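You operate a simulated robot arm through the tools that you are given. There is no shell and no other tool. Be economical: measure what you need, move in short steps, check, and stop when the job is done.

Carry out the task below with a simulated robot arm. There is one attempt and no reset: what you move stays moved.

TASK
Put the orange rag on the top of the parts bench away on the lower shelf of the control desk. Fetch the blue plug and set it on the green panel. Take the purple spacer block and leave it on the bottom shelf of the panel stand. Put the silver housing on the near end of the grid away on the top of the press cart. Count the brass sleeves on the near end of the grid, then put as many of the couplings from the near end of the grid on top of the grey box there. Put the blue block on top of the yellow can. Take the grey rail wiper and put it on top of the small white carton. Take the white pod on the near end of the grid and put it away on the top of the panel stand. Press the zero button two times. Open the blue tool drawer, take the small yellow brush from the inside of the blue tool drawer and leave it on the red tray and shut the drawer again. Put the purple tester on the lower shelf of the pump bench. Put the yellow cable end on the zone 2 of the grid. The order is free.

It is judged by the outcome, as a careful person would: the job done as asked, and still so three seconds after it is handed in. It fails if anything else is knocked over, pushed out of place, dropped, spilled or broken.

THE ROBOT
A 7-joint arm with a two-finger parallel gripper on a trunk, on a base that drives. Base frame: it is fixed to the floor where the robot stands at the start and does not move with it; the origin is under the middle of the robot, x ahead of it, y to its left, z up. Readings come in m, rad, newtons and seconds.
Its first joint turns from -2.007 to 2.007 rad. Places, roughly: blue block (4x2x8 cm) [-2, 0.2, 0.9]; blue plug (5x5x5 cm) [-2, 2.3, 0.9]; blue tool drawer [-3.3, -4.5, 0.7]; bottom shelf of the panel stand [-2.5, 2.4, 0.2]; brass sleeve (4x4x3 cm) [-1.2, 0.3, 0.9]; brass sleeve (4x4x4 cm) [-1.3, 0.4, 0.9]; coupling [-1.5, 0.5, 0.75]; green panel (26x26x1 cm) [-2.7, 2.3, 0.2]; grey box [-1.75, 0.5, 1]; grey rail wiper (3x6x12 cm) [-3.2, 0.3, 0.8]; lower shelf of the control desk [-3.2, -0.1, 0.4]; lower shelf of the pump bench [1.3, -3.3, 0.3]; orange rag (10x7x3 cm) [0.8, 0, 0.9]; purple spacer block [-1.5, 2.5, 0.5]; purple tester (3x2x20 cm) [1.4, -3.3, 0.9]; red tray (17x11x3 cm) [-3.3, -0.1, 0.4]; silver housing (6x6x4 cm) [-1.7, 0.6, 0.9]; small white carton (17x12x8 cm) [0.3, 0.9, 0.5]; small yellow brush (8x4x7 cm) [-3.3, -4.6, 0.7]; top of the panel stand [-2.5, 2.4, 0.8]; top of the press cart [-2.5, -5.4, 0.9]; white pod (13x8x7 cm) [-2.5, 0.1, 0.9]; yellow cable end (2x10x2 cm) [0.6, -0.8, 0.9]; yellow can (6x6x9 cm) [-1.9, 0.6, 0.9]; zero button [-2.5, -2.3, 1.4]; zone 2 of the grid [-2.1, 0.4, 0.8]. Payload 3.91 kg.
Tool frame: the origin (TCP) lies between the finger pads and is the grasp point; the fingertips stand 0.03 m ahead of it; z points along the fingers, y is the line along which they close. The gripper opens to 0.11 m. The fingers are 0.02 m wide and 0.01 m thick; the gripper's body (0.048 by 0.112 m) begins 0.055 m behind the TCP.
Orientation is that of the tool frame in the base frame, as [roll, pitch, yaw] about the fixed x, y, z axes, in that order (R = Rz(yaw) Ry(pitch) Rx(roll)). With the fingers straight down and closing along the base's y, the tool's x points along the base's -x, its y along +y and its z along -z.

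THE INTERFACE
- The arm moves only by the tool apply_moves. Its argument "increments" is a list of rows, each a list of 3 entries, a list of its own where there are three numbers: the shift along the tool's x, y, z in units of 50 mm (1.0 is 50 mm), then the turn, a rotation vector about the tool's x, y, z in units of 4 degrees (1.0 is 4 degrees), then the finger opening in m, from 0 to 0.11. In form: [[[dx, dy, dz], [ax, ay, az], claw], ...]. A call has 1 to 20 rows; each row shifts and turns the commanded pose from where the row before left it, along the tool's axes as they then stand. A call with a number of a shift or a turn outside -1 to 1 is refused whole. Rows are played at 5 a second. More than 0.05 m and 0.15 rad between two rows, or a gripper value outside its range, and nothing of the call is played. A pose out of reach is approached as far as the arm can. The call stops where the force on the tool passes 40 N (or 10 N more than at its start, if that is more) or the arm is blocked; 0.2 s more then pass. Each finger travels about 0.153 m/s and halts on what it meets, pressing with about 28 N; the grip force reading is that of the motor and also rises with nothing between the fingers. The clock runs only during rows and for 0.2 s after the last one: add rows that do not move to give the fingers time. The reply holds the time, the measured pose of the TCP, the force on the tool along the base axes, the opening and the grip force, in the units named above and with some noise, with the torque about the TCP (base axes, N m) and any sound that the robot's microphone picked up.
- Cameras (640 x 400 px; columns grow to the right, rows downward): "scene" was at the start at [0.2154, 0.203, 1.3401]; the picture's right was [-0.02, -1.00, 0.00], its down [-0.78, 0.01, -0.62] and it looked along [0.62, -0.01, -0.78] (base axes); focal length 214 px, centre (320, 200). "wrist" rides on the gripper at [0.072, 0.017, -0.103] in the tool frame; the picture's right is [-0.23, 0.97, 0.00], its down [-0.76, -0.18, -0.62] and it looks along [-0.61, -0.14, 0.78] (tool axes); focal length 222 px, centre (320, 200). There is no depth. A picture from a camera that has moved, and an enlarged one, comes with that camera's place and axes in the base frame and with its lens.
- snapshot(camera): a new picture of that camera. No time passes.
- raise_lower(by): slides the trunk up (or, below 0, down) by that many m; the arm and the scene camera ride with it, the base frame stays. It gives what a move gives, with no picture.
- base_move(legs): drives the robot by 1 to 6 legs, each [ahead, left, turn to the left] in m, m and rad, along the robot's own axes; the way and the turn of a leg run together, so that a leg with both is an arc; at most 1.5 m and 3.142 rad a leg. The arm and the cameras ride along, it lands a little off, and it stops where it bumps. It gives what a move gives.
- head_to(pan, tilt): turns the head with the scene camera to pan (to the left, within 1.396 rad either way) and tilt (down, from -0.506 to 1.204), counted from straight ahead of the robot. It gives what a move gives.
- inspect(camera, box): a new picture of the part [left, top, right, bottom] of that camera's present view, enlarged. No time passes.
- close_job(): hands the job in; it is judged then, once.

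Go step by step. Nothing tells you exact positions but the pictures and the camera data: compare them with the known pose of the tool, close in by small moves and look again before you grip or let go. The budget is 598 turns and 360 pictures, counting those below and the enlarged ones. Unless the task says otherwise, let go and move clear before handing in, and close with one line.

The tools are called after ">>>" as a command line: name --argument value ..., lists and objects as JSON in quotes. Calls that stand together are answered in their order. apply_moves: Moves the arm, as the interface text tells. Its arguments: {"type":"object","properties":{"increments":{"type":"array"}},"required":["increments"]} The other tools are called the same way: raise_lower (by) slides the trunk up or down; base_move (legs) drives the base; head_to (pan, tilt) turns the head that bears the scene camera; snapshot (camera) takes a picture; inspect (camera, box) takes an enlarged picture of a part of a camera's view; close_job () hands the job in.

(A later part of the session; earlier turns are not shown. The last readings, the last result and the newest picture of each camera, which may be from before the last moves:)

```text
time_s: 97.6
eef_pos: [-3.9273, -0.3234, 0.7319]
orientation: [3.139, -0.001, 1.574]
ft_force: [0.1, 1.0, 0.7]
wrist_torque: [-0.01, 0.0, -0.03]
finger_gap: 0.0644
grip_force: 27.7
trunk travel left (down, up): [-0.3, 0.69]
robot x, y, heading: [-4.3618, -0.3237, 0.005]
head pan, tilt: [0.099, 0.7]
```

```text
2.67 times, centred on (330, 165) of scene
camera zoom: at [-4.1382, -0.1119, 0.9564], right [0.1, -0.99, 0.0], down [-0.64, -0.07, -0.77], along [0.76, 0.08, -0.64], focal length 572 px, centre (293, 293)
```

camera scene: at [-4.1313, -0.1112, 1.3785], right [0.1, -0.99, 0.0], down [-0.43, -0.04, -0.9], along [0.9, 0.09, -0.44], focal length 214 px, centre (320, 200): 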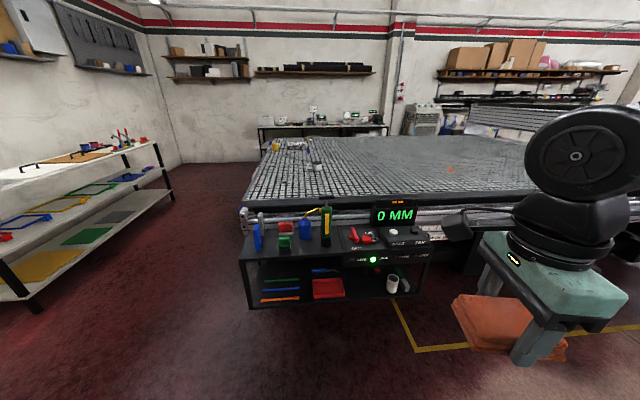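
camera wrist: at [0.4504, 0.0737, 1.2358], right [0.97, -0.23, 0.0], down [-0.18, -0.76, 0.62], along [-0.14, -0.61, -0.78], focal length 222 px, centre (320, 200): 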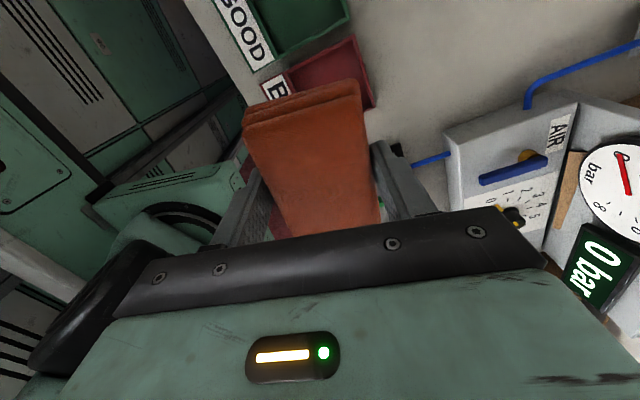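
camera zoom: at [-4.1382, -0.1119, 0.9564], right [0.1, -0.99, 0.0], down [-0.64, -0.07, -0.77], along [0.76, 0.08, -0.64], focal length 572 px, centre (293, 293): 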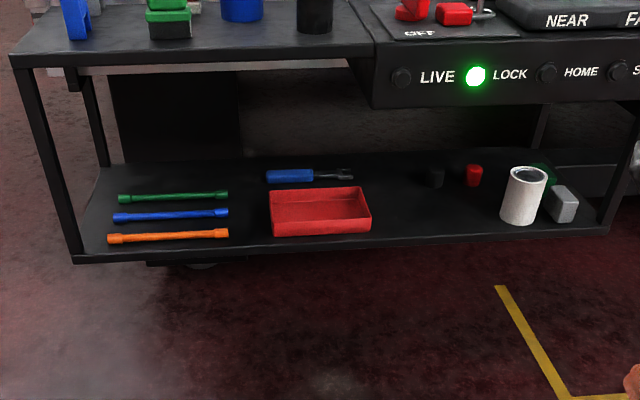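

Free space on the lower shelf lies between the tray and the white cup, around [-3.34, -0.27], shelf z≈0.40 and panel fascia bottom ≈0.66. I'll turn the tool back and tilt it 40° forward so it can reach under the fascia.

>>> apply_moves --increments '[[[0, 0, 0], [0, 0, -1], 0.02], [[0, 0, 0], [0, 0, -1], 0.02], [[0, 0, 0], [0, 0, -1], 0.02], [[0, 0, 0], [0, 0, -1], 0.02], [[0, 0, 0], [0, 0, -1], 0.02], [[0, 0, 0], [0, 0, -1], 0.02], [[0, 0, 0], [0, 0, -1], 0.02], [[0, 0, 0], [0, 0, -1], 0.02], [[0, 0, 0], [0, 0, -1], 0.02], [[0, 0, 0], [0, 0, -1], 0.02], [[0, 0, 0], [0, 0, -1], 0.02], [[0, 0, 0], [0, 0, -1], 0.02], [[0, 0, 0], [0, 0, -1], 0.02], [[0, 0, 0], [0, 0, -1], 0.02], [[0, 0, 0], [0, 0, -1], 0.02], [[0, 0, 0], [0, 0, -1], 0.02], [[0, 0, 0], [0, 0, -1], 0.02], [[0, 0, 0], [0, 0, -1], 0.02], [[0, 0, 0], [0, 0, -1], 0.02], [[0, 0, 0], [0, 0, -1], 0.02]]'

>>> apply_moves --increments '[[[0, 0, 0], [0, 0, -1], 0.02], [[0, 0, 0], [0, 0, -1], 0.02], [[0, 0, 0], [0, 0, -0.5], 0.02], [[0, 0, 0], [0, -1, 0], 0.02], [[0, 0, 0], [0, -1, 0], 0.02], [[0, 0, 0], [0, -1, 0], 0.02], [[0, 0, 0], [0, -1, 0], 0.02], [[0, 0, 0], [0, -1, 0], 0.02], [[0, 0, 0], [0, -1, 0], 0.02], [[0, 0, 0], [0, -1, 0], 0.02], [[0, 0, 0], [0, -1, 0], 0.02], [[0, 0, 0], [0, -1, 0], 0.02], [[0, 0, 0], [0, -1, 0], 0.02], [[0, 0, 0], [0, 0, 0], 0.02]]'

>>> head_to --pan -0.1 --tilt 0.75

>>> snapshot --camera "scene"

```text
time_s: 101.8
eef_pos: [-3.9271, -0.322, 0.7306]
orientation: [3.139, 0.004, 2.972]
ft_force: [0.3, -0.3, -0.8]
wrist_torque: [0.01, 0.03, 0.01]
finger_gap: 0.0641
grip_force: 27.9
trunk travel left (down, up): [-0.3, 0.69]
robot x, y, heading: [-4.3607, -0.3257, 0.002]
head pan, tilt: [0.099, 0.7]
```

```text
time_s: 104.8
eef_pos: [-3.8782, -0.2818, 0.757]
orientation: [-3.141, 0.699, -3.139]
ft_force: [-0.5, 0.3, 0.6]
wrist_torque: [0.0, -0.04, 0.01]
finger_gap: 0.0641
grip_force: 28.1
out of reach, approached as far as the arm can: row 6, 7, 8, 9, 10, 11, 12, 13
trunk travel left (down, up): [-0.3, 0.69]
robot x, y, heading: [-4.3572, -0.3256, 0.005]
head pan, tilt: [0.099, 0.7]
```

```text
time_s: 105.5
eef_pos: [-3.8774, -0.2801, 0.7578]
orientation: [-3.141, 0.696, -3.137]
ft_force: [1.0, -0.1, 0.6]
wrist_torque: [0.0, -0.01, 0.02]
finger_gap: 0.0642
grip_force: 28.3
trunk travel left (down, up): [-0.3, 0.69]
robot x, y, heading: [-4.3584, -0.3251, 0.003]
head pan, tilt: [-0.099, 0.75]
```

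```text
325 pictures are left
camera scene: at [-4.1398, -0.1276, 0.9518], right [-0.1, -1.0, 0.0], down [-0.68, 0.06, -0.73], along [0.73, -0.07, -0.68], focal length 214 px, centre (320, 200)
```

scene: 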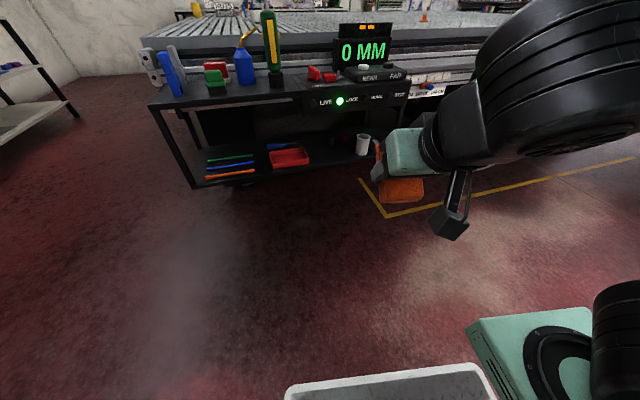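

Tilt is good. I lower the trunk and drive closer, then look.

>>> raise_lower --by -0.24

>>> base_move --legs '[[0.35, 0, 0]]'

>>> head_to --pan -0.2 --tilt 0.45

>>> snapshot --camera "scene"

>>> snapshot --camera "wrist"

```text
time_s: 108.0
eef_pos: [-3.8788, -0.2808, 0.5163]
orientation: [3.141, 0.699, -3.139]
ft_force: [0.5, 0.3, 0.0]
wrist_torque: [-0.03, 0.01, -0.03]
finger_gap: 0.0641
grip_force: 28.0
trunk travel left (down, up): [-0.06, 0.93]
robot x, y, heading: [-4.3606, -0.3243, 0.001]
head pan, tilt: [-0.099, 0.75]
```

```text
time_s: 110.3
eef_pos: [-3.524, -0.2825, 0.5177]
orientation: [-3.138, 0.698, 3.141]
ft_force: [0.0, -0.3, 0.0]
wrist_torque: [0.0, 0.02, 0.01]
finger_gap: 0.0643
grip_force: 28.2
trunk travel left (down, up): [-0.06, 0.93]
robot x, y, heading: [-4.0103, -0.3269, -0.003]
head pan, tilt: [-0.099, 0.75]
```

```text
time_s: 111.1
eef_pos: [-3.524, -0.2821, 0.5178]
orientation: [-3.139, 0.698, -3.141]
ft_force: [-0.3, -0.4, 0.0]
wrist_torque: [-0.02, 0.05, -0.01]
finger_gap: 0.0644
grip_force: 27.3
trunk travel left (down, up): [-0.06, 0.93]
robot x, y, heading: [-4.0069, -0.328, -0.007]
head pan, tilt: [-0.201, 0.45]
```

```text
324 pictures are left
camera scene: at [-3.7776, -0.1381, 0.7385], right [-0.2, -0.98, 0.0], down [-0.43, 0.09, -0.9], along [0.88, -0.18, -0.44], focal length 214 px, centre (320, 200)
```

scene: 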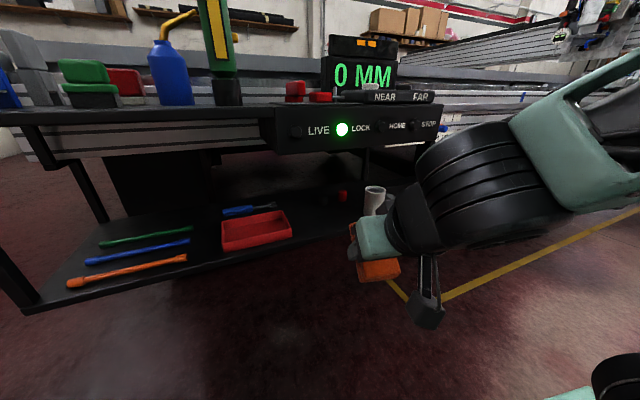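

```text
323 pictures are left
camera wrist: at [-3.6455, -0.2653, 0.5507], right [0.18, 0.97, 0.14], down [0.18, -0.18, 0.97], along [0.97, -0.14, -0.21], focal length 222 px, centre (320, 200)
```

wrist: 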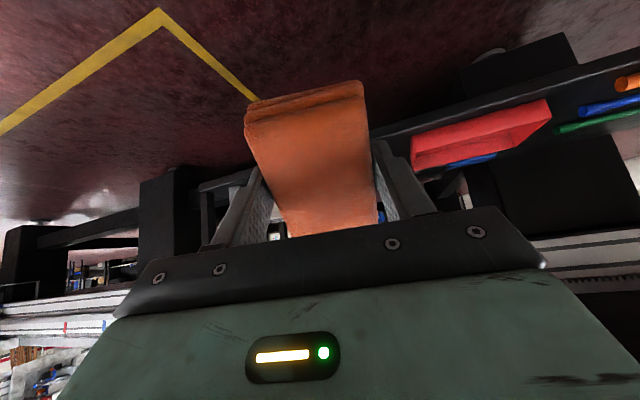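

The desk stands rotated about 11° (front edge near x −3.32 at y −0.27). I square the base to it and shift right, then look.

>>> base_move --legs '[[0, 0, 0.2], [0, -0.123, 0]]'

>>> head_to --pan -0.3 --tilt 0.6

>>> snapshot --camera "scene"

```text
time_s: 113.1
eef_pos: [-3.5178, -0.3073, 0.5176]
orientation: [-3.139, 0.699, -2.942]
ft_force: [-0.1, 0.4, -0.9]
wrist_torque: [0.01, 0.04, -0.02]
finger_gap: 0.0643
grip_force: 28.1
trunk travel left (down, up): [-0.06, 0.93]
robot x, y, heading: [-3.9855, -0.4469, 0.202]
head pan, tilt: [-0.201, 0.45]
```

```text
time_s: 113.8
eef_pos: [-3.5164, -0.3079, 0.5174]
orientation: [-3.141, 0.697, -2.94]
ft_force: [0.7, -0.3, -0.3]
wrist_torque: [0.01, -0.01, -0.01]
finger_gap: 0.0643
grip_force: 27.8
trunk travel left (down, up): [-0.06, 0.93]
robot x, y, heading: [-3.9815, -0.4442, 0.202]
head pan, tilt: [-0.3, 0.6]
```

```text
322 pictures are left
camera scene: at [-3.7989, -0.2253, 0.7247], right [-0.1, -1.0, 0.0], down [-0.56, 0.06, -0.83], along [0.82, -0.08, -0.56], focal length 214 px, centre (320, 200)
```

scene: 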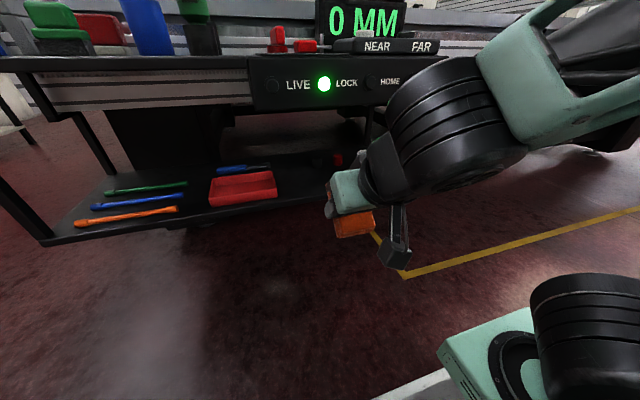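

Numbers agree. I drive ahead 0.15 m and then move the arm in by small steps.

>>> base_move --legs '[[0.15, 0, 0]]'

>>> snapshot --camera "scene"

>>> snapshot --camera "wrist"

```text
time_s: 115.2
eef_pos: [-3.3687, -0.2793, 0.5175]
orientation: [-3.14, 0.698, -2.942]
ft_force: [-0.2, 0.0, -0.5]
wrist_torque: [0.01, 0.06, -0.01]
finger_gap: 0.0642
grip_force: 27.9
trunk travel left (down, up): [-0.06, 0.93]
robot x, y, heading: [-3.8354, -0.4126, 0.198]
head pan, tilt: [-0.3, 0.6]
```

```text
321 pictures are left
camera scene: at [-3.6502, -0.1952, 0.7247], right [-0.1, -0.99, 0.0], down [-0.56, 0.06, -0.82], along [0.82, -0.08, -0.57], focal length 214 px, centre (320, 200)
```

scene: 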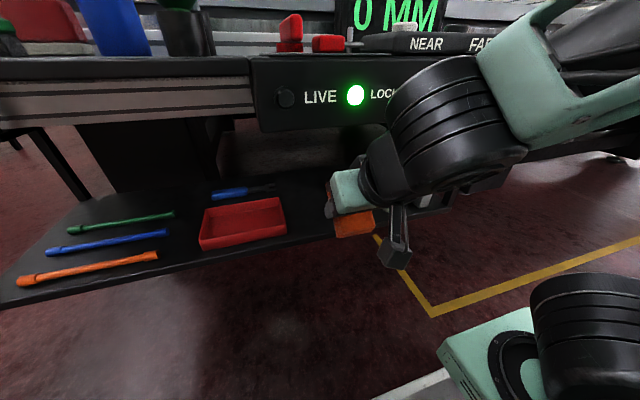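

```text
320 pictures are left
camera wrist: at [-3.4913, -0.2852, 0.5505], right [-0.02, 0.99, 0.14], down [0.21, -0.14, 0.97], along [0.98, 0.05, -0.21], focal length 222 px, centre (320, 200)
```

wrist: 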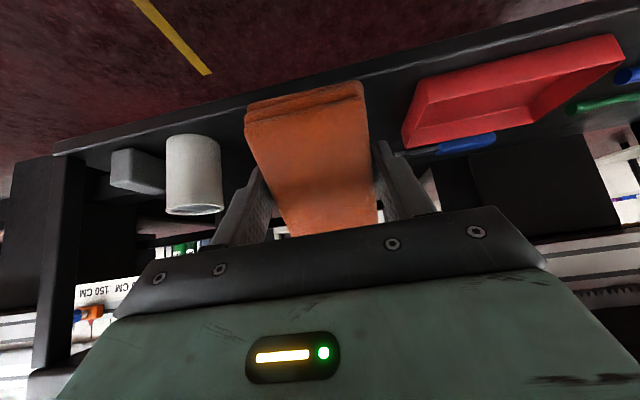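

The large wrist cylinder would come close to the fascia, so I lean the tool a further 12°, then move in 0.12 m.

>>> apply_moves --increments '[[[0, 0, 0], [0, -1, 0], 0.02], [[0, 0, 0], [0, -1, 0], 0.02], [[0, 0, 0], [0, -1, 0], 0.02], [[-0.493, 0, 0.63], [0, 0, 0], 0.02], [[-0.493, 0, 0.63], [0, 0, 0], 0.02], [[-0.493, 0, 0.63], [0, 0, 0], 0.02], [[0, 0, 0], [0, 0, 0], 0.02]]'

>>> snapshot --camera "scene"

>>> snapshot --camera "wrist"

```text
time_s: 116.5
eef_pos: [-3.2634, -0.2343, 0.5293]
orientation: [-3.136, 0.885, -2.928]
ft_force: [0.0, -1.1, -5.9]
wrist_torque: [0.21, -0.28, 0.0]
finger_gap: 0.0646
grip_force: 27.4
out of reach, approached as far as the arm can: row 1, 2, 3
trunk travel left (down, up): [-0.06, 0.93]
robot x, y, heading: [-3.8351, -0.4191, 0.2]
head pan, tilt: [-0.3, 0.6]
stopped in row 6: the force on the tool passed its limit (the readings are from after the stop); the commanded pose is now the measured one
```

```text
319 pictures are left
camera scene: at [-3.6515, -0.196, 0.725], right [-0.1, -0.99, 0.0], down [-0.56, 0.06, -0.82], along [0.82, -0.08, -0.57], focal length 214 px, centre (320, 200)
```

scene: 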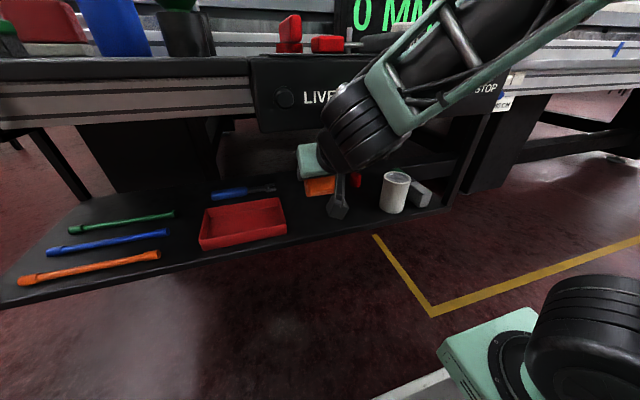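

```text
318 pictures are left
camera wrist: at [-3.3895, -0.2437, 0.5397], right [-0.06, 0.98, 0.17], down [0.04, -0.17, 0.98], along [1.0, 0.07, -0.03], focal length 222 px, centre (320, 200)
```

wrist: 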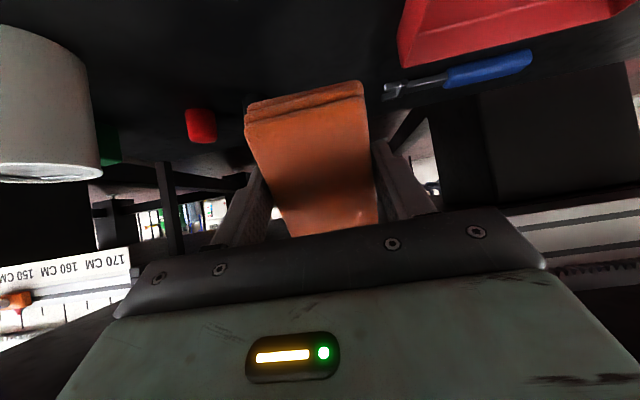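

Contact above: the wrist touched the fascia at this height. I back off slightly, go lower, and look.

>>> apply_moves --increments '[[[0.25, 0, -0.31], [0, 0, 0], 0.02], [[0.387, 0, 0.316], [0, 0, 0], 0.02], [[0.387, 0, 0.316], [0, 0, 0], 0.02], [[0, 0, 0], [0, 0, 0], 0.02]]'

>>> inspect --camera "scene" --box '[240, 40, 480, 250]'

```text
time_s: 117.5
eef_pos: [-3.2813, -0.2395, 0.4814]
orientation: [-3.136, 0.884, -2.93]
ft_force: [-0.3, -0.5, -1.0]
wrist_torque: [-0.01, 0.0, -0.01]
finger_gap: 0.0643
grip_force: 27.7
trunk travel left (down, up): [-0.06, 0.93]
robot x, y, heading: [-3.8348, -0.4163, 0.206]
head pan, tilt: [-0.3, 0.6]
```

```text
1.90 times, centred on (360, 145) of scene
camera zoom: at [-3.6515, -0.196, 0.725], right [-0.1, -0.99, 0.0], down [-0.56, 0.06, -0.83], along [0.82, -0.08, -0.56], focal length 408 px, centre (244, 305)
```

zoom: 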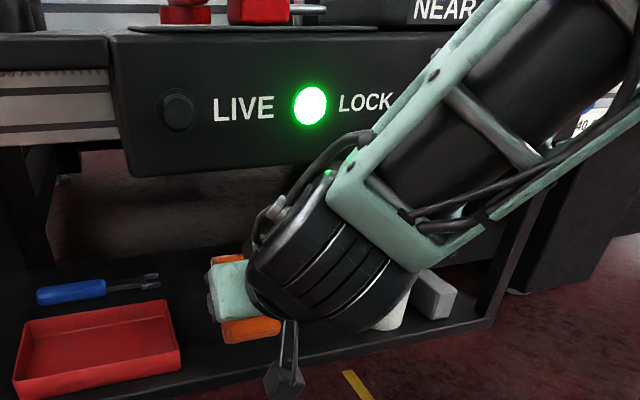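

Clear again, and the rag's low edge is a few cm inside the shelf edge. I lower until its edge nearly rests, open, and watch it settle.

>>> apply_moves --increments '[[[0.14, 0, 0.115], [0, 0, 0], 0.02], [[0.14, 0, 0.115], [0, 0, 0], 0.02], [[0, 0, 0], [0, 0, 0], 0.02]]'

>>> snapshot --camera "wrist"

```text
time_s: 118.3
eef_pos: [-3.2826, -0.238, 0.4636]
orientation: [-3.134, 0.887, -2.927]
ft_force: [-0.2, 0.3, -0.4]
wrist_torque: [-0.01, 0.03, 0.0]
finger_gap: 0.0644
grip_force: 28.4
trunk travel left (down, up): [-0.06, 0.93]
robot x, y, heading: [-3.8314, -0.414, 0.203]
head pan, tilt: [-0.3, 0.6]
```

```text
316 pictures are left
camera wrist: at [-3.4088, -0.2478, 0.4725], right [-0.06, 0.98, 0.17], down [0.03, -0.17, 0.98], along [1.0, 0.07, -0.02], focal length 222 px, centre (320, 200)
```

wrist: 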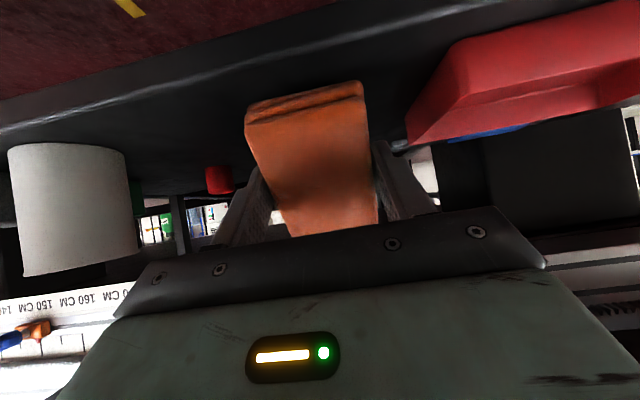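

The rag's low edge is only ~1–2 cm inside; I go 25 mm deeper and then lower until it touches.

>>> apply_moves --increments '[[[-0.315, 0, 0.389], [0, 0, 0], 0.02], [[0.062, 0, 0.05], [0, 0, 0], 0.02], [[0.062, 0, 0.05], [0, 0, 0], 0.02], [[0, 0, 0], [0, 0, 0], 0.02]]'

>>> inspect --camera "scene" --box '[240, 120, 400, 220]'

```text
time_s: 119.3
eef_pos: [-3.2585, -0.2349, 0.4558]
orientation: [-3.136, 0.889, -2.929]
ft_force: [-0.1, -1.0, 11.5]
wrist_torque: [0.23, 0.14, -0.01]
finger_gap: 0.0646
grip_force: 27.9
trunk travel left (down, up): [-0.06, 0.93]
robot x, y, heading: [-3.8353, -0.4166, 0.2]
head pan, tilt: [-0.3, 0.6]
```

```text
4.00 times, centred on (320, 170) of scene
camera zoom: at [-3.6517, -0.1961, 0.7253], right [-0.1, -0.99, 0.0], down [-0.56, 0.06, -0.83], along [0.82, -0.08, -0.56], focal length 858 px, centre (320, 320)
```

zoom: 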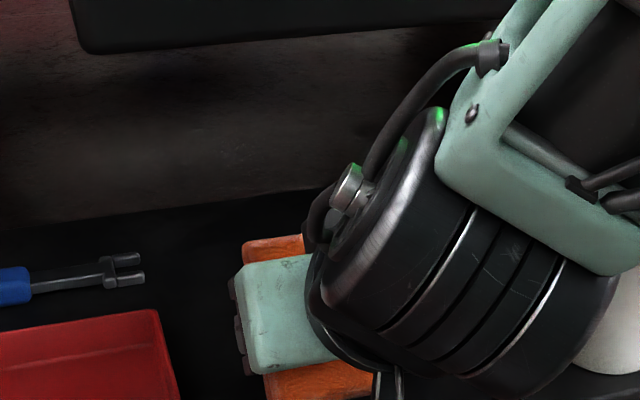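

It rests on the shelf. I open, let it settle and retreat straight back.

>>> apply_moves --increments '[[[0, 0, 0], [0, 0, 0], 0.085], [[0, 0, 0], [0, 0, 0], 0.085], [[0, 0, 0], [0, 0, 0], 0.085], [[0.19, 0, -0.233], [0, 0, 0], 0.085], [[0.315, 0, -0.389], [0, 0, 0], 0.085], [[0.315, 0, -0.389], [0, 0, 0], 0.085], [[0.63, 0, -0.777], [0, 0, 0], 0.085], [[0.63, 0, -0.777], [0, 0, 0], 0.085]]'

>>> snapshot --camera "wrist"

>>> snapshot --camera "scene"

```text
time_s: 121.2
eef_pos: [-3.3983, -0.2106, 0.4833]
orientation: [-3.132, 0.884, -2.93]
ft_force: [0.4, 0.3, 0.2]
wrist_torque: [0.02, 0.03, -0.01]
finger_gap: 0.0848
grip_force: 0.0
out of reach, approached as far as the arm can: row 5, 6, 7, 8
trunk travel left (down, up): [-0.06, 0.93]
robot x, y, heading: [-3.8386, -0.4122, 0.199]
head pan, tilt: [-0.3, 0.6]
```

```text
314 pictures are left
camera wrist: at [-3.5246, -0.2192, 0.4939], right [-0.06, 0.98, 0.17], down [0.04, -0.17, 0.98], along [1.0, 0.06, -0.03], focal length 222 px, centre (320, 200)
```

wrist: 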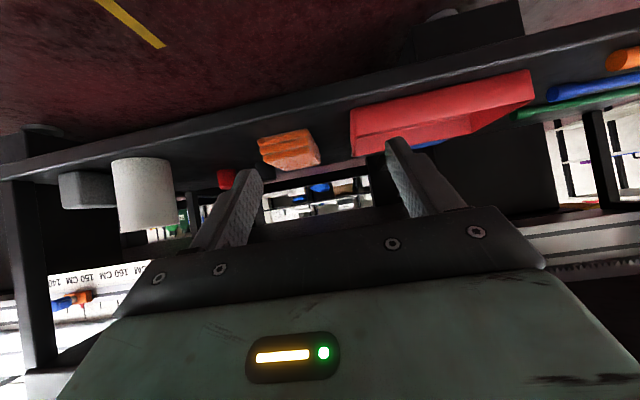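

```text
313 pictures are left
camera scene: at [-3.6515, -0.196, 0.725], right [-0.1, -0.99, 0.0], down [-0.56, 0.06, -0.83], along [0.82, -0.08, -0.56], focal length 214 px, centre (320, 200)
```

scene: 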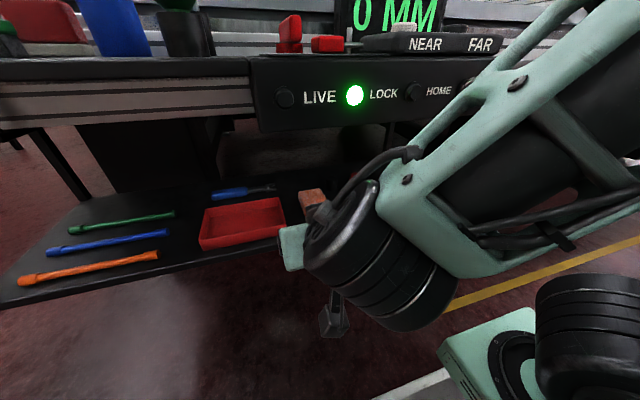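

The rag lies flat on the lower shelf between tray and cup. I back off and raise up; next with an empty hand: the zero button to the south.

>>> base_move --legs '[[-0.4, 0, 0]]'

>>> raise_lower --by 0.4

>>> inspect --camera "scene" --box '[160, 60, 480, 260]'

>>> head_to --pan -0.9 --tilt 0.2

>>> snapshot --camera "scene"

```text
time_s: 123.7
eef_pos: [-3.7988, -0.2925, 0.4841]
orientation: [-3.133, 0.884, -2.933]
ft_force: [-0.5, -1.5, -0.6]
wrist_torque: [0.01, -0.01, -0.02]
finger_gap: 0.0848
grip_force: 0.0
trunk travel left (down, up): [-0.06, 0.93]
robot x, y, heading: [-4.2372, -0.4963, 0.194]
head pan, tilt: [-0.3, 0.6]
```

```text
time_s: 127.5
eef_pos: [-3.7989, -0.2933, 0.8844]
orientation: [-3.134, 0.885, -2.932]
ft_force: [0.3, 0.1, 0.0]
wrist_torque: [0.03, -0.03, -0.01]
finger_gap: 0.0849
grip_force: 0.0
trunk travel left (down, up): [-0.46, 0.53]
robot x, y, heading: [-4.2391, -0.4977, 0.199]
head pan, tilt: [-0.3, 0.6]
```

```text
2.00 times, centred on (320, 160) of scene
camera zoom: at [-4.0521, -0.2775, 1.125], right [-0.1, -0.99, 0.0], down [-0.56, 0.06, -0.83], along [0.82, -0.09, -0.56], focal length 429 px, centre (320, 280)
```

zoom: 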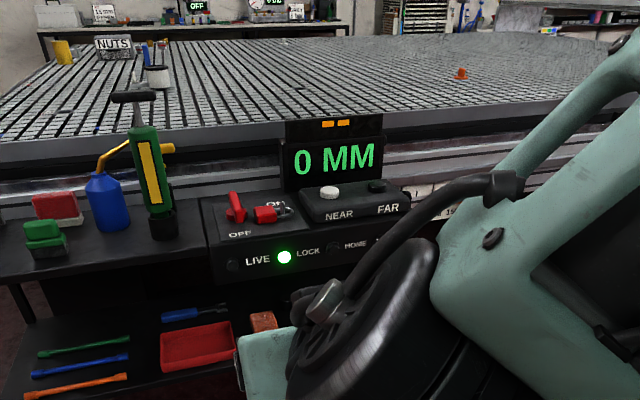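

```text
time_s: 128.5
eef_pos: [-3.7994, -0.2925, 0.8832]
orientation: [-3.134, 0.885, -2.932]
ft_force: [-0.2, 0.5, 0.2]
wrist_torque: [0.0, 0.01, 0.05]
finger_gap: 0.085
grip_force: 0.0
trunk travel left (down, up): [-0.46, 0.53]
robot x, y, heading: [-4.2392, -0.4978, 0.197]
head pan, tilt: [-0.901, 0.201]
```

```text
311 pictures are left
camera scene: at [-4.069, -0.3286, 1.1617], right [-0.65, -0.76, 0.0], down [-0.15, 0.13, -0.98], along [0.75, -0.63, -0.2], focal length 214 px, centre (320, 200)
```

scene: 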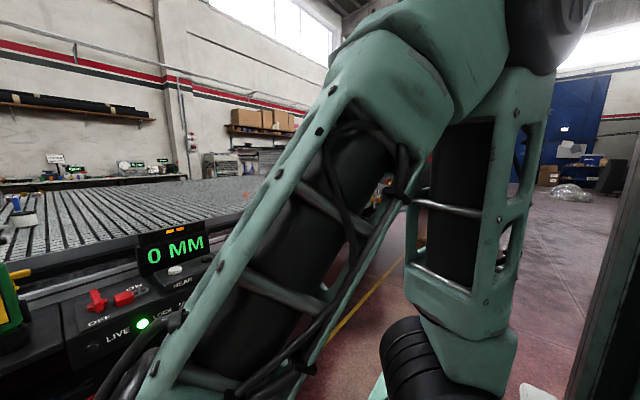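

>>> apply_moves --increments '[[[0, 0, 0], [0, 1, 0], 0.085], [[0, 0, 0], [0, 1, 0], 0.085], [[0, 0, 0], [0, 1, 0], 0.085], [[0, 0, 0], [0, 1, 0], 0.085], [[0, 0, 0], [0, 1, 0], 0.085], [[0, 0, 0], [0, 1, 0], 0.085], [[0, 0, 0], [0, 1, 0], 0.085], [[0, 0, 0], [0, 1, 0], 0.085], [[0, 0, 0], [0, 1, 0], 0.085], [[0, 0, 0], [0, 1, 0], 0.085], [[0, 0, 0], [0, 1, 0], 0.085], [[0, 0, 0], [0, 1, 0], 0.085], [[0, 0, 0], [0, 0.65, 0], 0.085], [[0, 0, 0], [0, 0, 0], 0.085]]'

>>> base_move --legs '[[0, 0, -1.77]]'

>>> head_to --pan 0.3 --tilt 0.2

>>> snapshot --camera "scene"

```text
time_s: 131.5
eef_pos: [-3.7982, -0.2927, 0.8844]
orientation: [-3.137, 0.0, -2.939]
ft_force: [-0.3, 0.0, -0.6]
wrist_torque: [0.0, -0.02, 0.03]
finger_gap: 0.085
grip_force: 0.1
trunk travel left (down, up): [-0.46, 0.53]
robot x, y, heading: [-4.2353, -0.4963, 0.193]
head pan, tilt: [-0.901, 0.201]
```

```text
time_s: 136.2
eef_pos: [-4.1219, -0.9659, 0.884]
orientation: [-3.135, 0.001, 1.58]
ft_force: [0.5, 0.1, -0.3]
wrist_torque: [0.0, 0.03, 0.0]
finger_gap: 0.0849
grip_force: 0.0
trunk travel left (down, up): [-0.46, 0.53]
robot x, y, heading: [-4.2349, -0.499, -1.571]
head pan, tilt: [-0.901, 0.201]
```

```text
time_s: 137.6
eef_pos: [-4.1216, -0.9665, 0.8844]
orientation: [-3.138, 0.001, 1.579]
ft_force: [0.6, 0.0, 0.2]
wrist_torque: [-0.03, 0.0, -0.02]
finger_gap: 0.0849
grip_force: 0.1
trunk travel left (down, up): [-0.46, 0.53]
robot x, y, heading: [-4.2354, -0.4978, -1.565]
head pan, tilt: [0.3, 0.201]
```

```text
310 pictures are left
camera scene: at [-4.0063, -0.7273, 1.1618], right [-0.95, -0.3, 0.0], down [-0.06, 0.19, -0.98], along [0.29, -0.94, -0.2], focal length 214 px, centre (320, 200)
```

scene: 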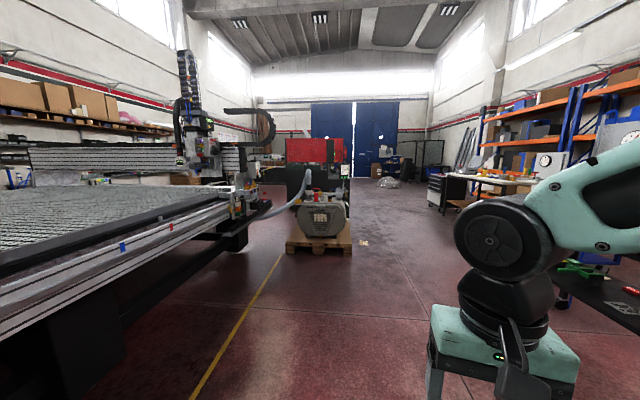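

The button should be on the gantry's spindle head near [-2.4, -2.3, 1.4]. I drive south and face the gantry.

>>> base_move --legs '[[1.5, 0, 0], [0, 0, 1.6]]'

>>> head_to --pan -0.2 --tilt 0.1

>>> snapshot --camera "scene"

```text
time_s: 148.9
eef_pos: [-3.7648, -1.8547, 0.8843]
orientation: [-3.136, 0.001, -3.071]
ft_force: [-0.2, 0.0, -0.2]
wrist_torque: [-0.02, -0.02, 0.01]
finger_gap: 0.0852
grip_force: 0.1
trunk travel left (down, up): [-0.46, 0.53]
robot x, y, heading: [-4.2245, -2.0002, 0.066]
head pan, tilt: [0.3, 0.201]
```

```text
time_s: 149.9
eef_pos: [-3.7657, -1.8553, 0.8846]
orientation: [-3.136, 0.003, -3.071]
ft_force: [0.2, -0.8, -0.1]
wrist_torque: [-0.01, -0.02, 0.02]
finger_gap: 0.0853
grip_force: 0.1
trunk travel left (down, up): [-0.46, 0.53]
robot x, y, heading: [-4.2252, -1.9987, 0.062]
head pan, tilt: [-0.201, 0.099]
```

```text
309 pictures are left
camera scene: at [-4.009, -1.7978, 1.1712], right [-0.14, -0.99, 0.0], down [-0.1, 0.01, -0.99], along [0.99, -0.14, -0.1], focal length 214 px, centre (320, 200)
```

scene: 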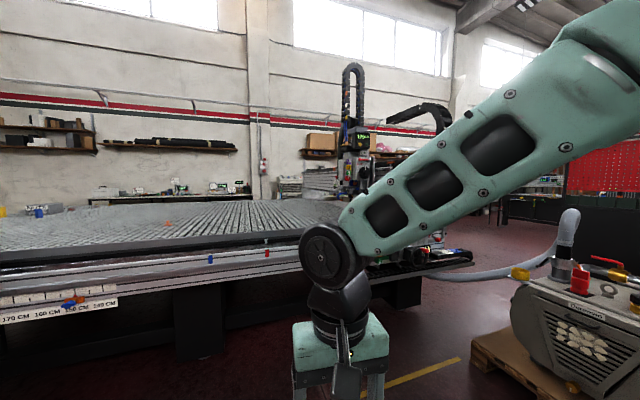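

>>> inspect --camera "scene" --box '[310, 50, 470, 210]'

```text
2.50 times, centred on (390, 130) of scene
camera zoom: at [-4.009, -1.7978, 1.1712], right [-0.14, -0.99, 0.0], down [-0.1, 0.01, -0.99], along [0.99, -0.14, -0.1], focal length 536 px, centre (145, 375)
```

zoom: 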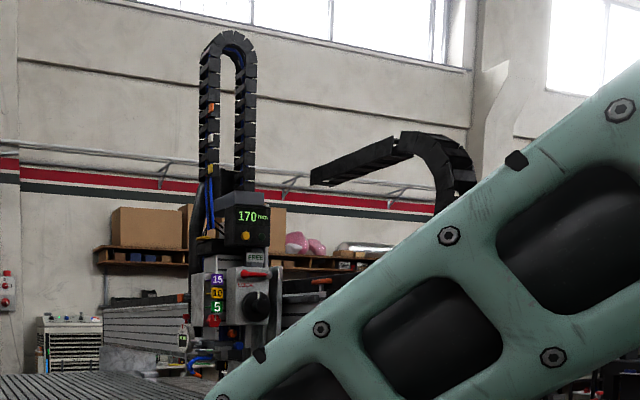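

The display head shows "170 mm" with an amber button beneath, near [-2.5, -2.30, 1.41]. I raise the trunk and point the closed tool horizontally forward.

>>> raise_lower --by 0.4

>>> apply_moves --increments '[[[0, 0, 0], [0, -1, 0], 0], [[0, 0, 0], [0, -1, 0], 0], [[0, 0, 0], [0, -1, 0], 0], [[0, 0, 0], [0, -1, 0], 0], [[0, 0, 0], [0, -1, 0], 0], [[0, 0, 0], [0, -1, 0], 0], [[0, 0, 0], [0, -1, 0], 0], [[0, 0, 0], [0, -1, 0], 0], [[0, 0, 0], [0, -1, 0], 0], [[0, 0, 0], [0, -1, 0], 0], [[0, 0, 0], [0, -1, 0], 0], [[0, 0, 0], [0, -1, 0], 0], [[0, 0, 0], [0, -1, 0], 0], [[0, 0, 0], [0, -1, 0], 0], [[0, 0, 0], [0, -1, 0], 0], [[0, 0, 0], [0, -1, 0], 0], [[0, 0, 0], [0, -1, 0], 0], [[0, 0, 0], [0, -1, 0], 0], [[0, 0, 0], [0, -1, 0], 0], [[0, 0, 0], [0, -1, 0], 0]]'

>>> apply_moves --increments '[[[0, 0, 0], [0, -1, 0], 0], [[0, 0, 0], [0, -1, 0], 0], [[0, 0, 0], [0, -0.5, 0], 0], [[-1, 0, 0], [0, 0, 0], 0], [[-1, 0, 0], [0, 0, 0], 0], [[-1, 0, 0], [0, 0, 0], 0], [[0, 0, 0], [0, 0, 0], 0]]'

>>> snapshot --camera "scene"

>>> snapshot --camera "wrist"

```text
time_s: 153.7
eef_pos: [-3.765, -1.8543, 1.2837]
orientation: [-3.139, 0.002, -3.07]
ft_force: [-0.1, 0.5, -0.7]
wrist_torque: [0.0, 0.0, 0.02]
finger_gap: 0.0851
grip_force: 0.0
trunk travel left (down, up): [-0.86, 0.13]
robot x, y, heading: [-4.2266, -1.9981, 0.06]
head pan, tilt: [-0.201, 0.099]
```

```text
time_s: 157.9
eef_pos: [-3.7559, -1.8156, 1.2988]
orientation: [-3.113, 1.397, -3.046]
ft_force: [-0.2, -0.6, 0.4]
wrist_torque: [0.02, 0.01, 0.01]
finger_gap: 0.0
grip_force: 28.0
out of reach, approached as far as the arm can: row 14, 15, 16, 17, 18, 19, 20
trunk travel left (down, up): [-0.86, 0.13]
robot x, y, heading: [-4.2285, -2.0006, 0.061]
head pan, tilt: [-0.201, 0.099]
```

```text
time_s: 159.5
eef_pos: [-3.7565, -1.8098, 1.4483]
orientation: [-1.36, 1.564, -1.292]
ft_force: [-0.2, 0.2, 0.4]
wrist_torque: [0.01, 0.01, 0.02]
finger_gap: 0.0
grip_force: 27.7
out of reach, approached as far as the arm can: row 2
trunk travel left (down, up): [-0.86, 0.13]
robot x, y, heading: [-4.229, -1.999, 0.068]
head pan, tilt: [-0.201, 0.099]
```

```text
307 pictures are left
camera scene: at [-4.0091, -1.7979, 1.5712], right [-0.14, -0.99, 0.0], down [-0.1, 0.01, -1.0], along [0.99, -0.14, -0.1], focal length 214 px, centre (320, 200)
```

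scene: 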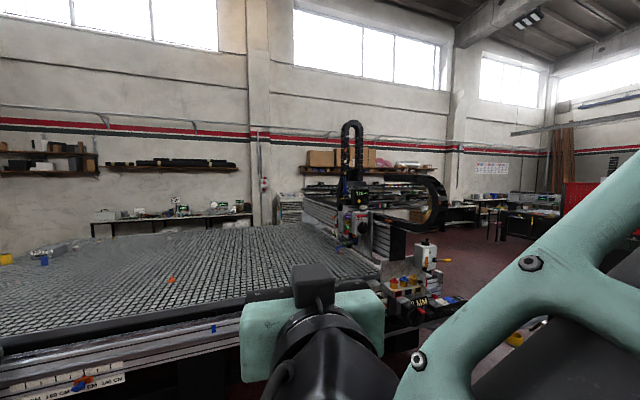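

```text
306 pictures are left
camera wrist: at [-3.8607, -1.7994, 1.3757], right [-0.07, 0.97, 0.22], down [-0.61, -0.22, 0.76], along [0.79, -0.08, 0.61], focal length 222 px, centre (320, 200)
```

wrist: 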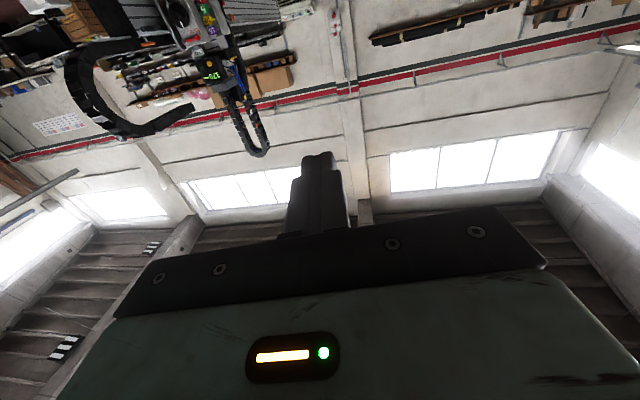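

>>> inspect --camera "scene" --box '[320, 170, 384, 250]'

>>> inspect --camera "scene" --box '[280, 110, 480, 330]'

```text
5.00 times, centred on (352, 210) of scene
camera zoom: at [-4.0091, -1.7979, 1.5712], right [-0.14, -0.99, 0.0], down [-0.1, 0.01, -1.0], along [0.99, -0.14, -0.1], focal length 1072 px, centre (160, 150)
```

zoom: 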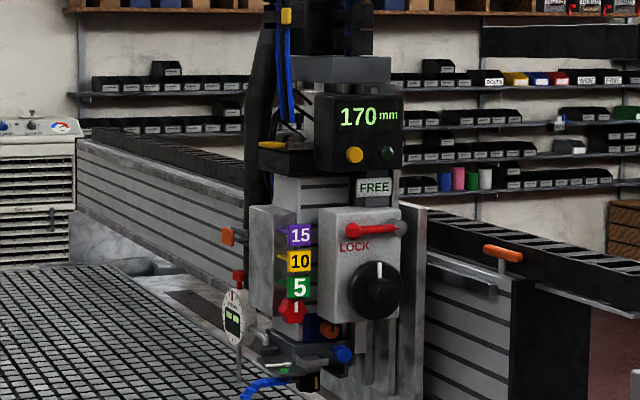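

```text
1.82 times, centred on (380, 220) of scene
camera zoom: at [-4.0091, -1.7979, 1.5712], right [-0.14, -0.99, 0.0], down [-0.1, 0.01, -1.0], along [0.99, -0.14, -0.1], focal length 390 px, centre (211, 164)
```

zoom: 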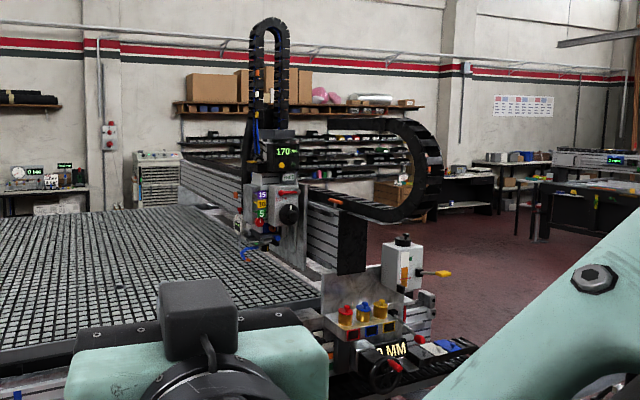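

There are two buttons (amber and dark green) under the display; I go nearer to read the labels.

>>> base_move --legs '[[0.55, 0, 0]]'

>>> head_to --pan -0.3 --tilt 0.2

>>> snapshot --camera "scene"

>>> inspect --camera "scene" --box '[320, 130, 400, 190]'

```text
time_s: 162.7
eef_pos: [-3.2042, -1.7835, 1.4472]
orientation: [-1.339, 1.565, -1.28]
ft_force: [-0.3, 0.6, 0.7]
wrist_torque: [-0.01, -0.01, -0.02]
finger_gap: 0.0002
grip_force: 27.9
trunk travel left (down, up): [-0.86, 0.13]
robot x, y, heading: [-3.6763, -1.9672, 0.052]
head pan, tilt: [-0.201, 0.099]
```

```text
time_s: 163.3
eef_pos: [-3.2054, -1.7828, 1.447]
orientation: [-1.332, 1.566, -1.274]
ft_force: [1.2, -0.1, -0.3]
wrist_torque: [0.0, -0.02, 0.01]
finger_gap: 0.0
grip_force: 28.0
trunk travel left (down, up): [-0.86, 0.13]
robot x, y, heading: [-3.6738, -1.9694, 0.047]
head pan, tilt: [-0.3, 0.201]
```

```text
303 pictures are left
camera scene: at [-3.4573, -1.7783, 1.5618], right [-0.25, -0.97, 0.0], down [-0.19, 0.05, -0.98], along [0.95, -0.24, -0.2], focal length 214 px, centre (320, 200)
```

scene: 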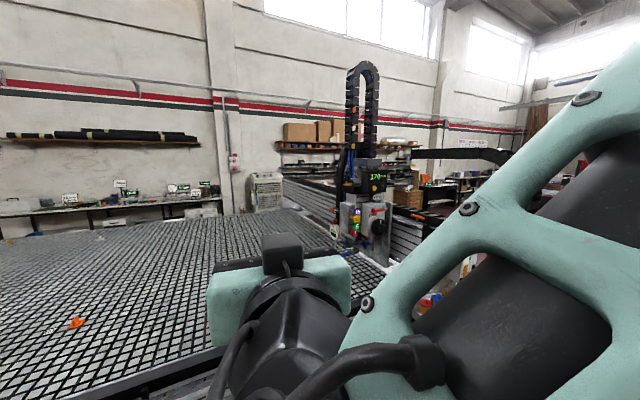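

```text
6.67 times, centred on (360, 160) of scene
camera zoom: at [-3.4573, -1.7783, 1.5618], right [-0.25, -0.97, 0.0], down [-0.19, 0.05, -0.98], along [0.95, -0.24, -0.2], focal length 1430 px, centre (53, 467)
```

zoom: 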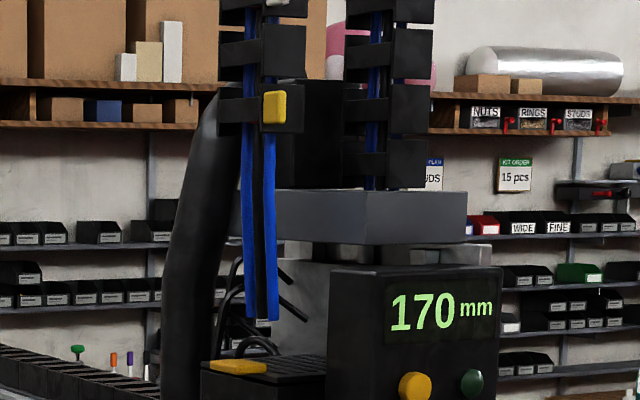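

The amber button computes to [-2.508, -2.294, 1.408], matching the listed zero button; the green one is at y≈−2.35. I align the base and check clearance to the track.

>>> base_move --legs '[[0, 0, 0.15], [0, -0.26, 0]]'

>>> head_to --pan -0.2 --tilt 0.8

>>> snapshot --camera "scene"

```text
time_s: 165.9
eef_pos: [-3.1847, -1.9716, 1.447]
orientation: [-1.354, 1.565, -1.146]
ft_force: [0.4, -0.7, -1.0]
wrist_torque: [-0.03, -0.02, -0.01]
finger_gap: 0.0
grip_force: 28.2
trunk travel left (down, up): [-0.86, 0.13]
robot x, y, heading: [-3.6213, -2.2281, 0.207]
head pan, tilt: [-0.3, 0.201]
```

```text
time_s: 166.9
eef_pos: [-3.1856, -1.9713, 1.4466]
orientation: [-1.349, 1.565, -1.141]
ft_force: [0.0, -0.4, -0.5]
wrist_torque: [-0.01, -0.02, 0.01]
finger_gap: 0.0
grip_force: 28.3
trunk travel left (down, up): [-0.86, 0.13]
robot x, y, heading: [-3.6227, -2.2199, 0.201]
head pan, tilt: [-0.201, 0.799]
```

```text
301 pictures are left
camera scene: at [-3.4477, -1.995, 1.5082], right [0.0, -1.0, 0.0], down [-0.72, 0.0, -0.7], along [0.7, 0.0, -0.72], focal length 214 px, centre (320, 200)
```

scene: 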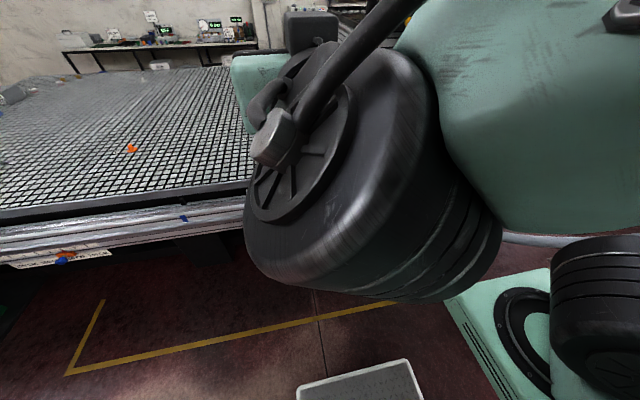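

Track and carriage leave room. I drive 0.1 m closer, shift the tool right and lower it to button height, then extend towards the button.

>>> base_move --legs '[[0.1, 0, 0]]'

>>> apply_moves --increments '[[[0.39, -0.9, 0], [0, 0, 0], 0], [[0.39, -0.9, 0], [0, 0, 0], 0], [[0, -1, 0], [0, 0, 0], 0], [[0, -1, 0], [0, 0, 0], 0], [[0, -1, 0], [0, 0, 0], 0], [[0, -1, 0], [0, 0, 0], 0], [[0, -1, 0], [0, 0, 0], 0], [[0, -1, 0], [0, 0, 0], 0], [[0, -1, 0], [0, 0, 0], 0], [[0, 0, 1], [0, 0, 0], 0], [[0, 0, 1], [0, 0, 0], 0], [[0, 0, 1], [0, 0, 0], 0], [[0, 0, 0], [0, 0, 0], 0]]'

>>> head_to --pan -0.3 --tilt 0.3

>>> snapshot --camera "scene"

>>> snapshot --camera "wrist"

```text
time_s: 168.0
eef_pos: [-3.0856, -1.9506, 1.4484]
orientation: [-1.314, 1.566, -1.105]
ft_force: [-0.4, 0.4, 0.2]
wrist_torque: [-0.02, 0.01, 0.0]
finger_gap: 0.0001
grip_force: 27.9
trunk travel left (down, up): [-0.86, 0.13]
robot x, y, heading: [-3.5254, -2.203, 0.202]
head pan, tilt: [-0.201, 0.799]
```

```text
time_s: 170.8
eef_pos: [-2.8032, -2.0452, 1.4737]
orientation: [-1.472, 1.566, -1.263]
ft_force: [0.0, 0.3, -0.4]
wrist_torque: [0.03, 0.01, 0.01]
finger_gap: 0.0
grip_force: 27.5
out of reach, approached as far as the arm can: row 2, 3, 4, 5, 6, 7, 8, 9
trunk travel left (down, up): [-0.86, 0.13]
robot x, y, heading: [-3.5254, -2.2047, 0.201]
head pan, tilt: [-0.201, 0.799]
```

```text
time_s: 171.8
eef_pos: [-2.8037, -2.044, 1.474]
orientation: [-1.361, 1.566, -1.153]
ft_force: [0.3, 0.0, 0.3]
wrist_torque: [-0.01, -0.02, 0.02]
finger_gap: 0.0003
grip_force: 28.1
trunk travel left (down, up): [-0.86, 0.13]
robot x, y, heading: [-3.5263, -2.2042, 0.207]
head pan, tilt: [-0.3, 0.3]
```

```text
300 pictures are left
camera scene: at [-3.3375, -1.9842, 1.5524], right [-0.1, -1.0, 0.0], down [-0.3, 0.03, -0.95], along [0.95, -0.09, -0.3], focal length 214 px, centre (320, 200)
```

scene: 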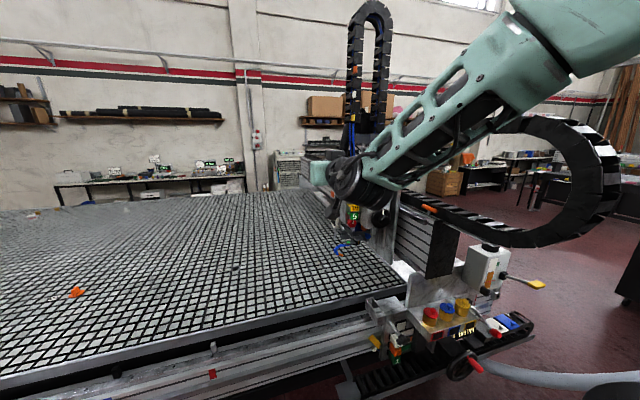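

```text
299 pictures are left
camera wrist: at [-2.9069, -2.0497, 1.4011], right [-0.2, 0.95, 0.22], down [-0.57, -0.3, 0.76], along [0.79, 0.03, 0.61], focal length 222 px, centre (320, 200)
```

wrist: 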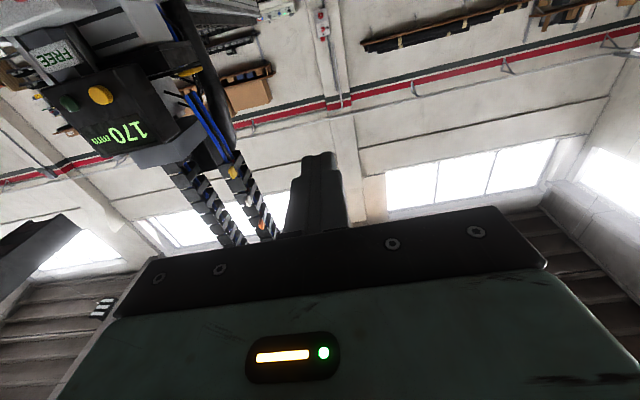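

The wrist view confirms the amber button at [-2.51, -2.293, 1.41]. I shift right and down to line up, standing off about 15 cm.

>>> apply_moves --increments '[[[0.33, -0.77, 0], [0, 0, 0], 0], [[0.33, -0.77, 0], [0, 0, 0], 0], [[0.33, -0.77, 0], [0, 0, 0], 0], [[0.33, -0.77, 0], [0, 0, 0], 0], [[0, -1, 0], [0, 0, 0], 0], [[0, -1, 0], [0, 0, 0], 0], [[0, -1, 0], [0, 0, 0], 0], [[0, 0, 0], [0, 0, 0], 0]]'

>>> snapshot --camera "scene"

>>> snapshot --camera "wrist"

```text
time_s: 173.6
eef_pos: [-2.7531, -2.2572, 1.4351]
orientation: [-1.297, 1.565, -1.09]
ft_force: [-0.4, -0.3, 0.4]
wrist_torque: [0.0, 0.0, 0.06]
finger_gap: 0.0
grip_force: 28.5
out of reach, approached as far as the arm can: row 2, 3, 4
trunk travel left (down, up): [-0.86, 0.13]
robot x, y, heading: [-3.5251, -2.2046, 0.205]
head pan, tilt: [-0.3, 0.3]
```

```text
298 pictures are left
camera scene: at [-3.3373, -1.985, 1.5526], right [-0.1, -1.0, 0.0], down [-0.29, 0.03, -0.96], along [0.95, -0.09, -0.3], focal length 214 px, centre (320, 200)
```

scene: 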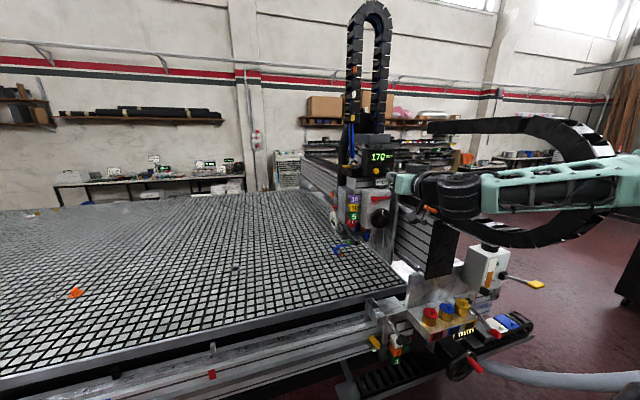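

```text
297 pictures are left
camera wrist: at [-2.8579, -2.2622, 1.3621], right [-0.2, 0.95, 0.22], down [-0.58, -0.3, 0.76], along [0.79, 0.03, 0.61], focal length 222 px, centre (320, 200)
```

wrist: 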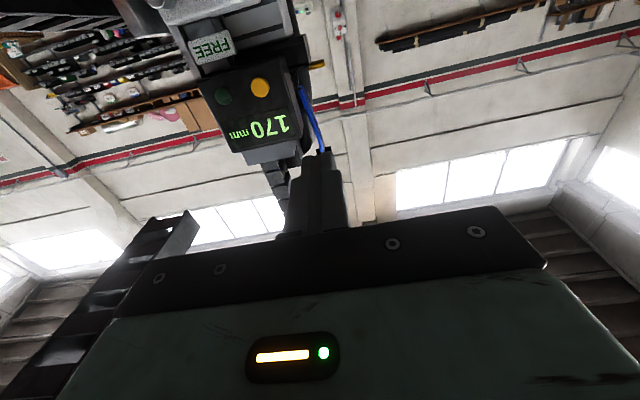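

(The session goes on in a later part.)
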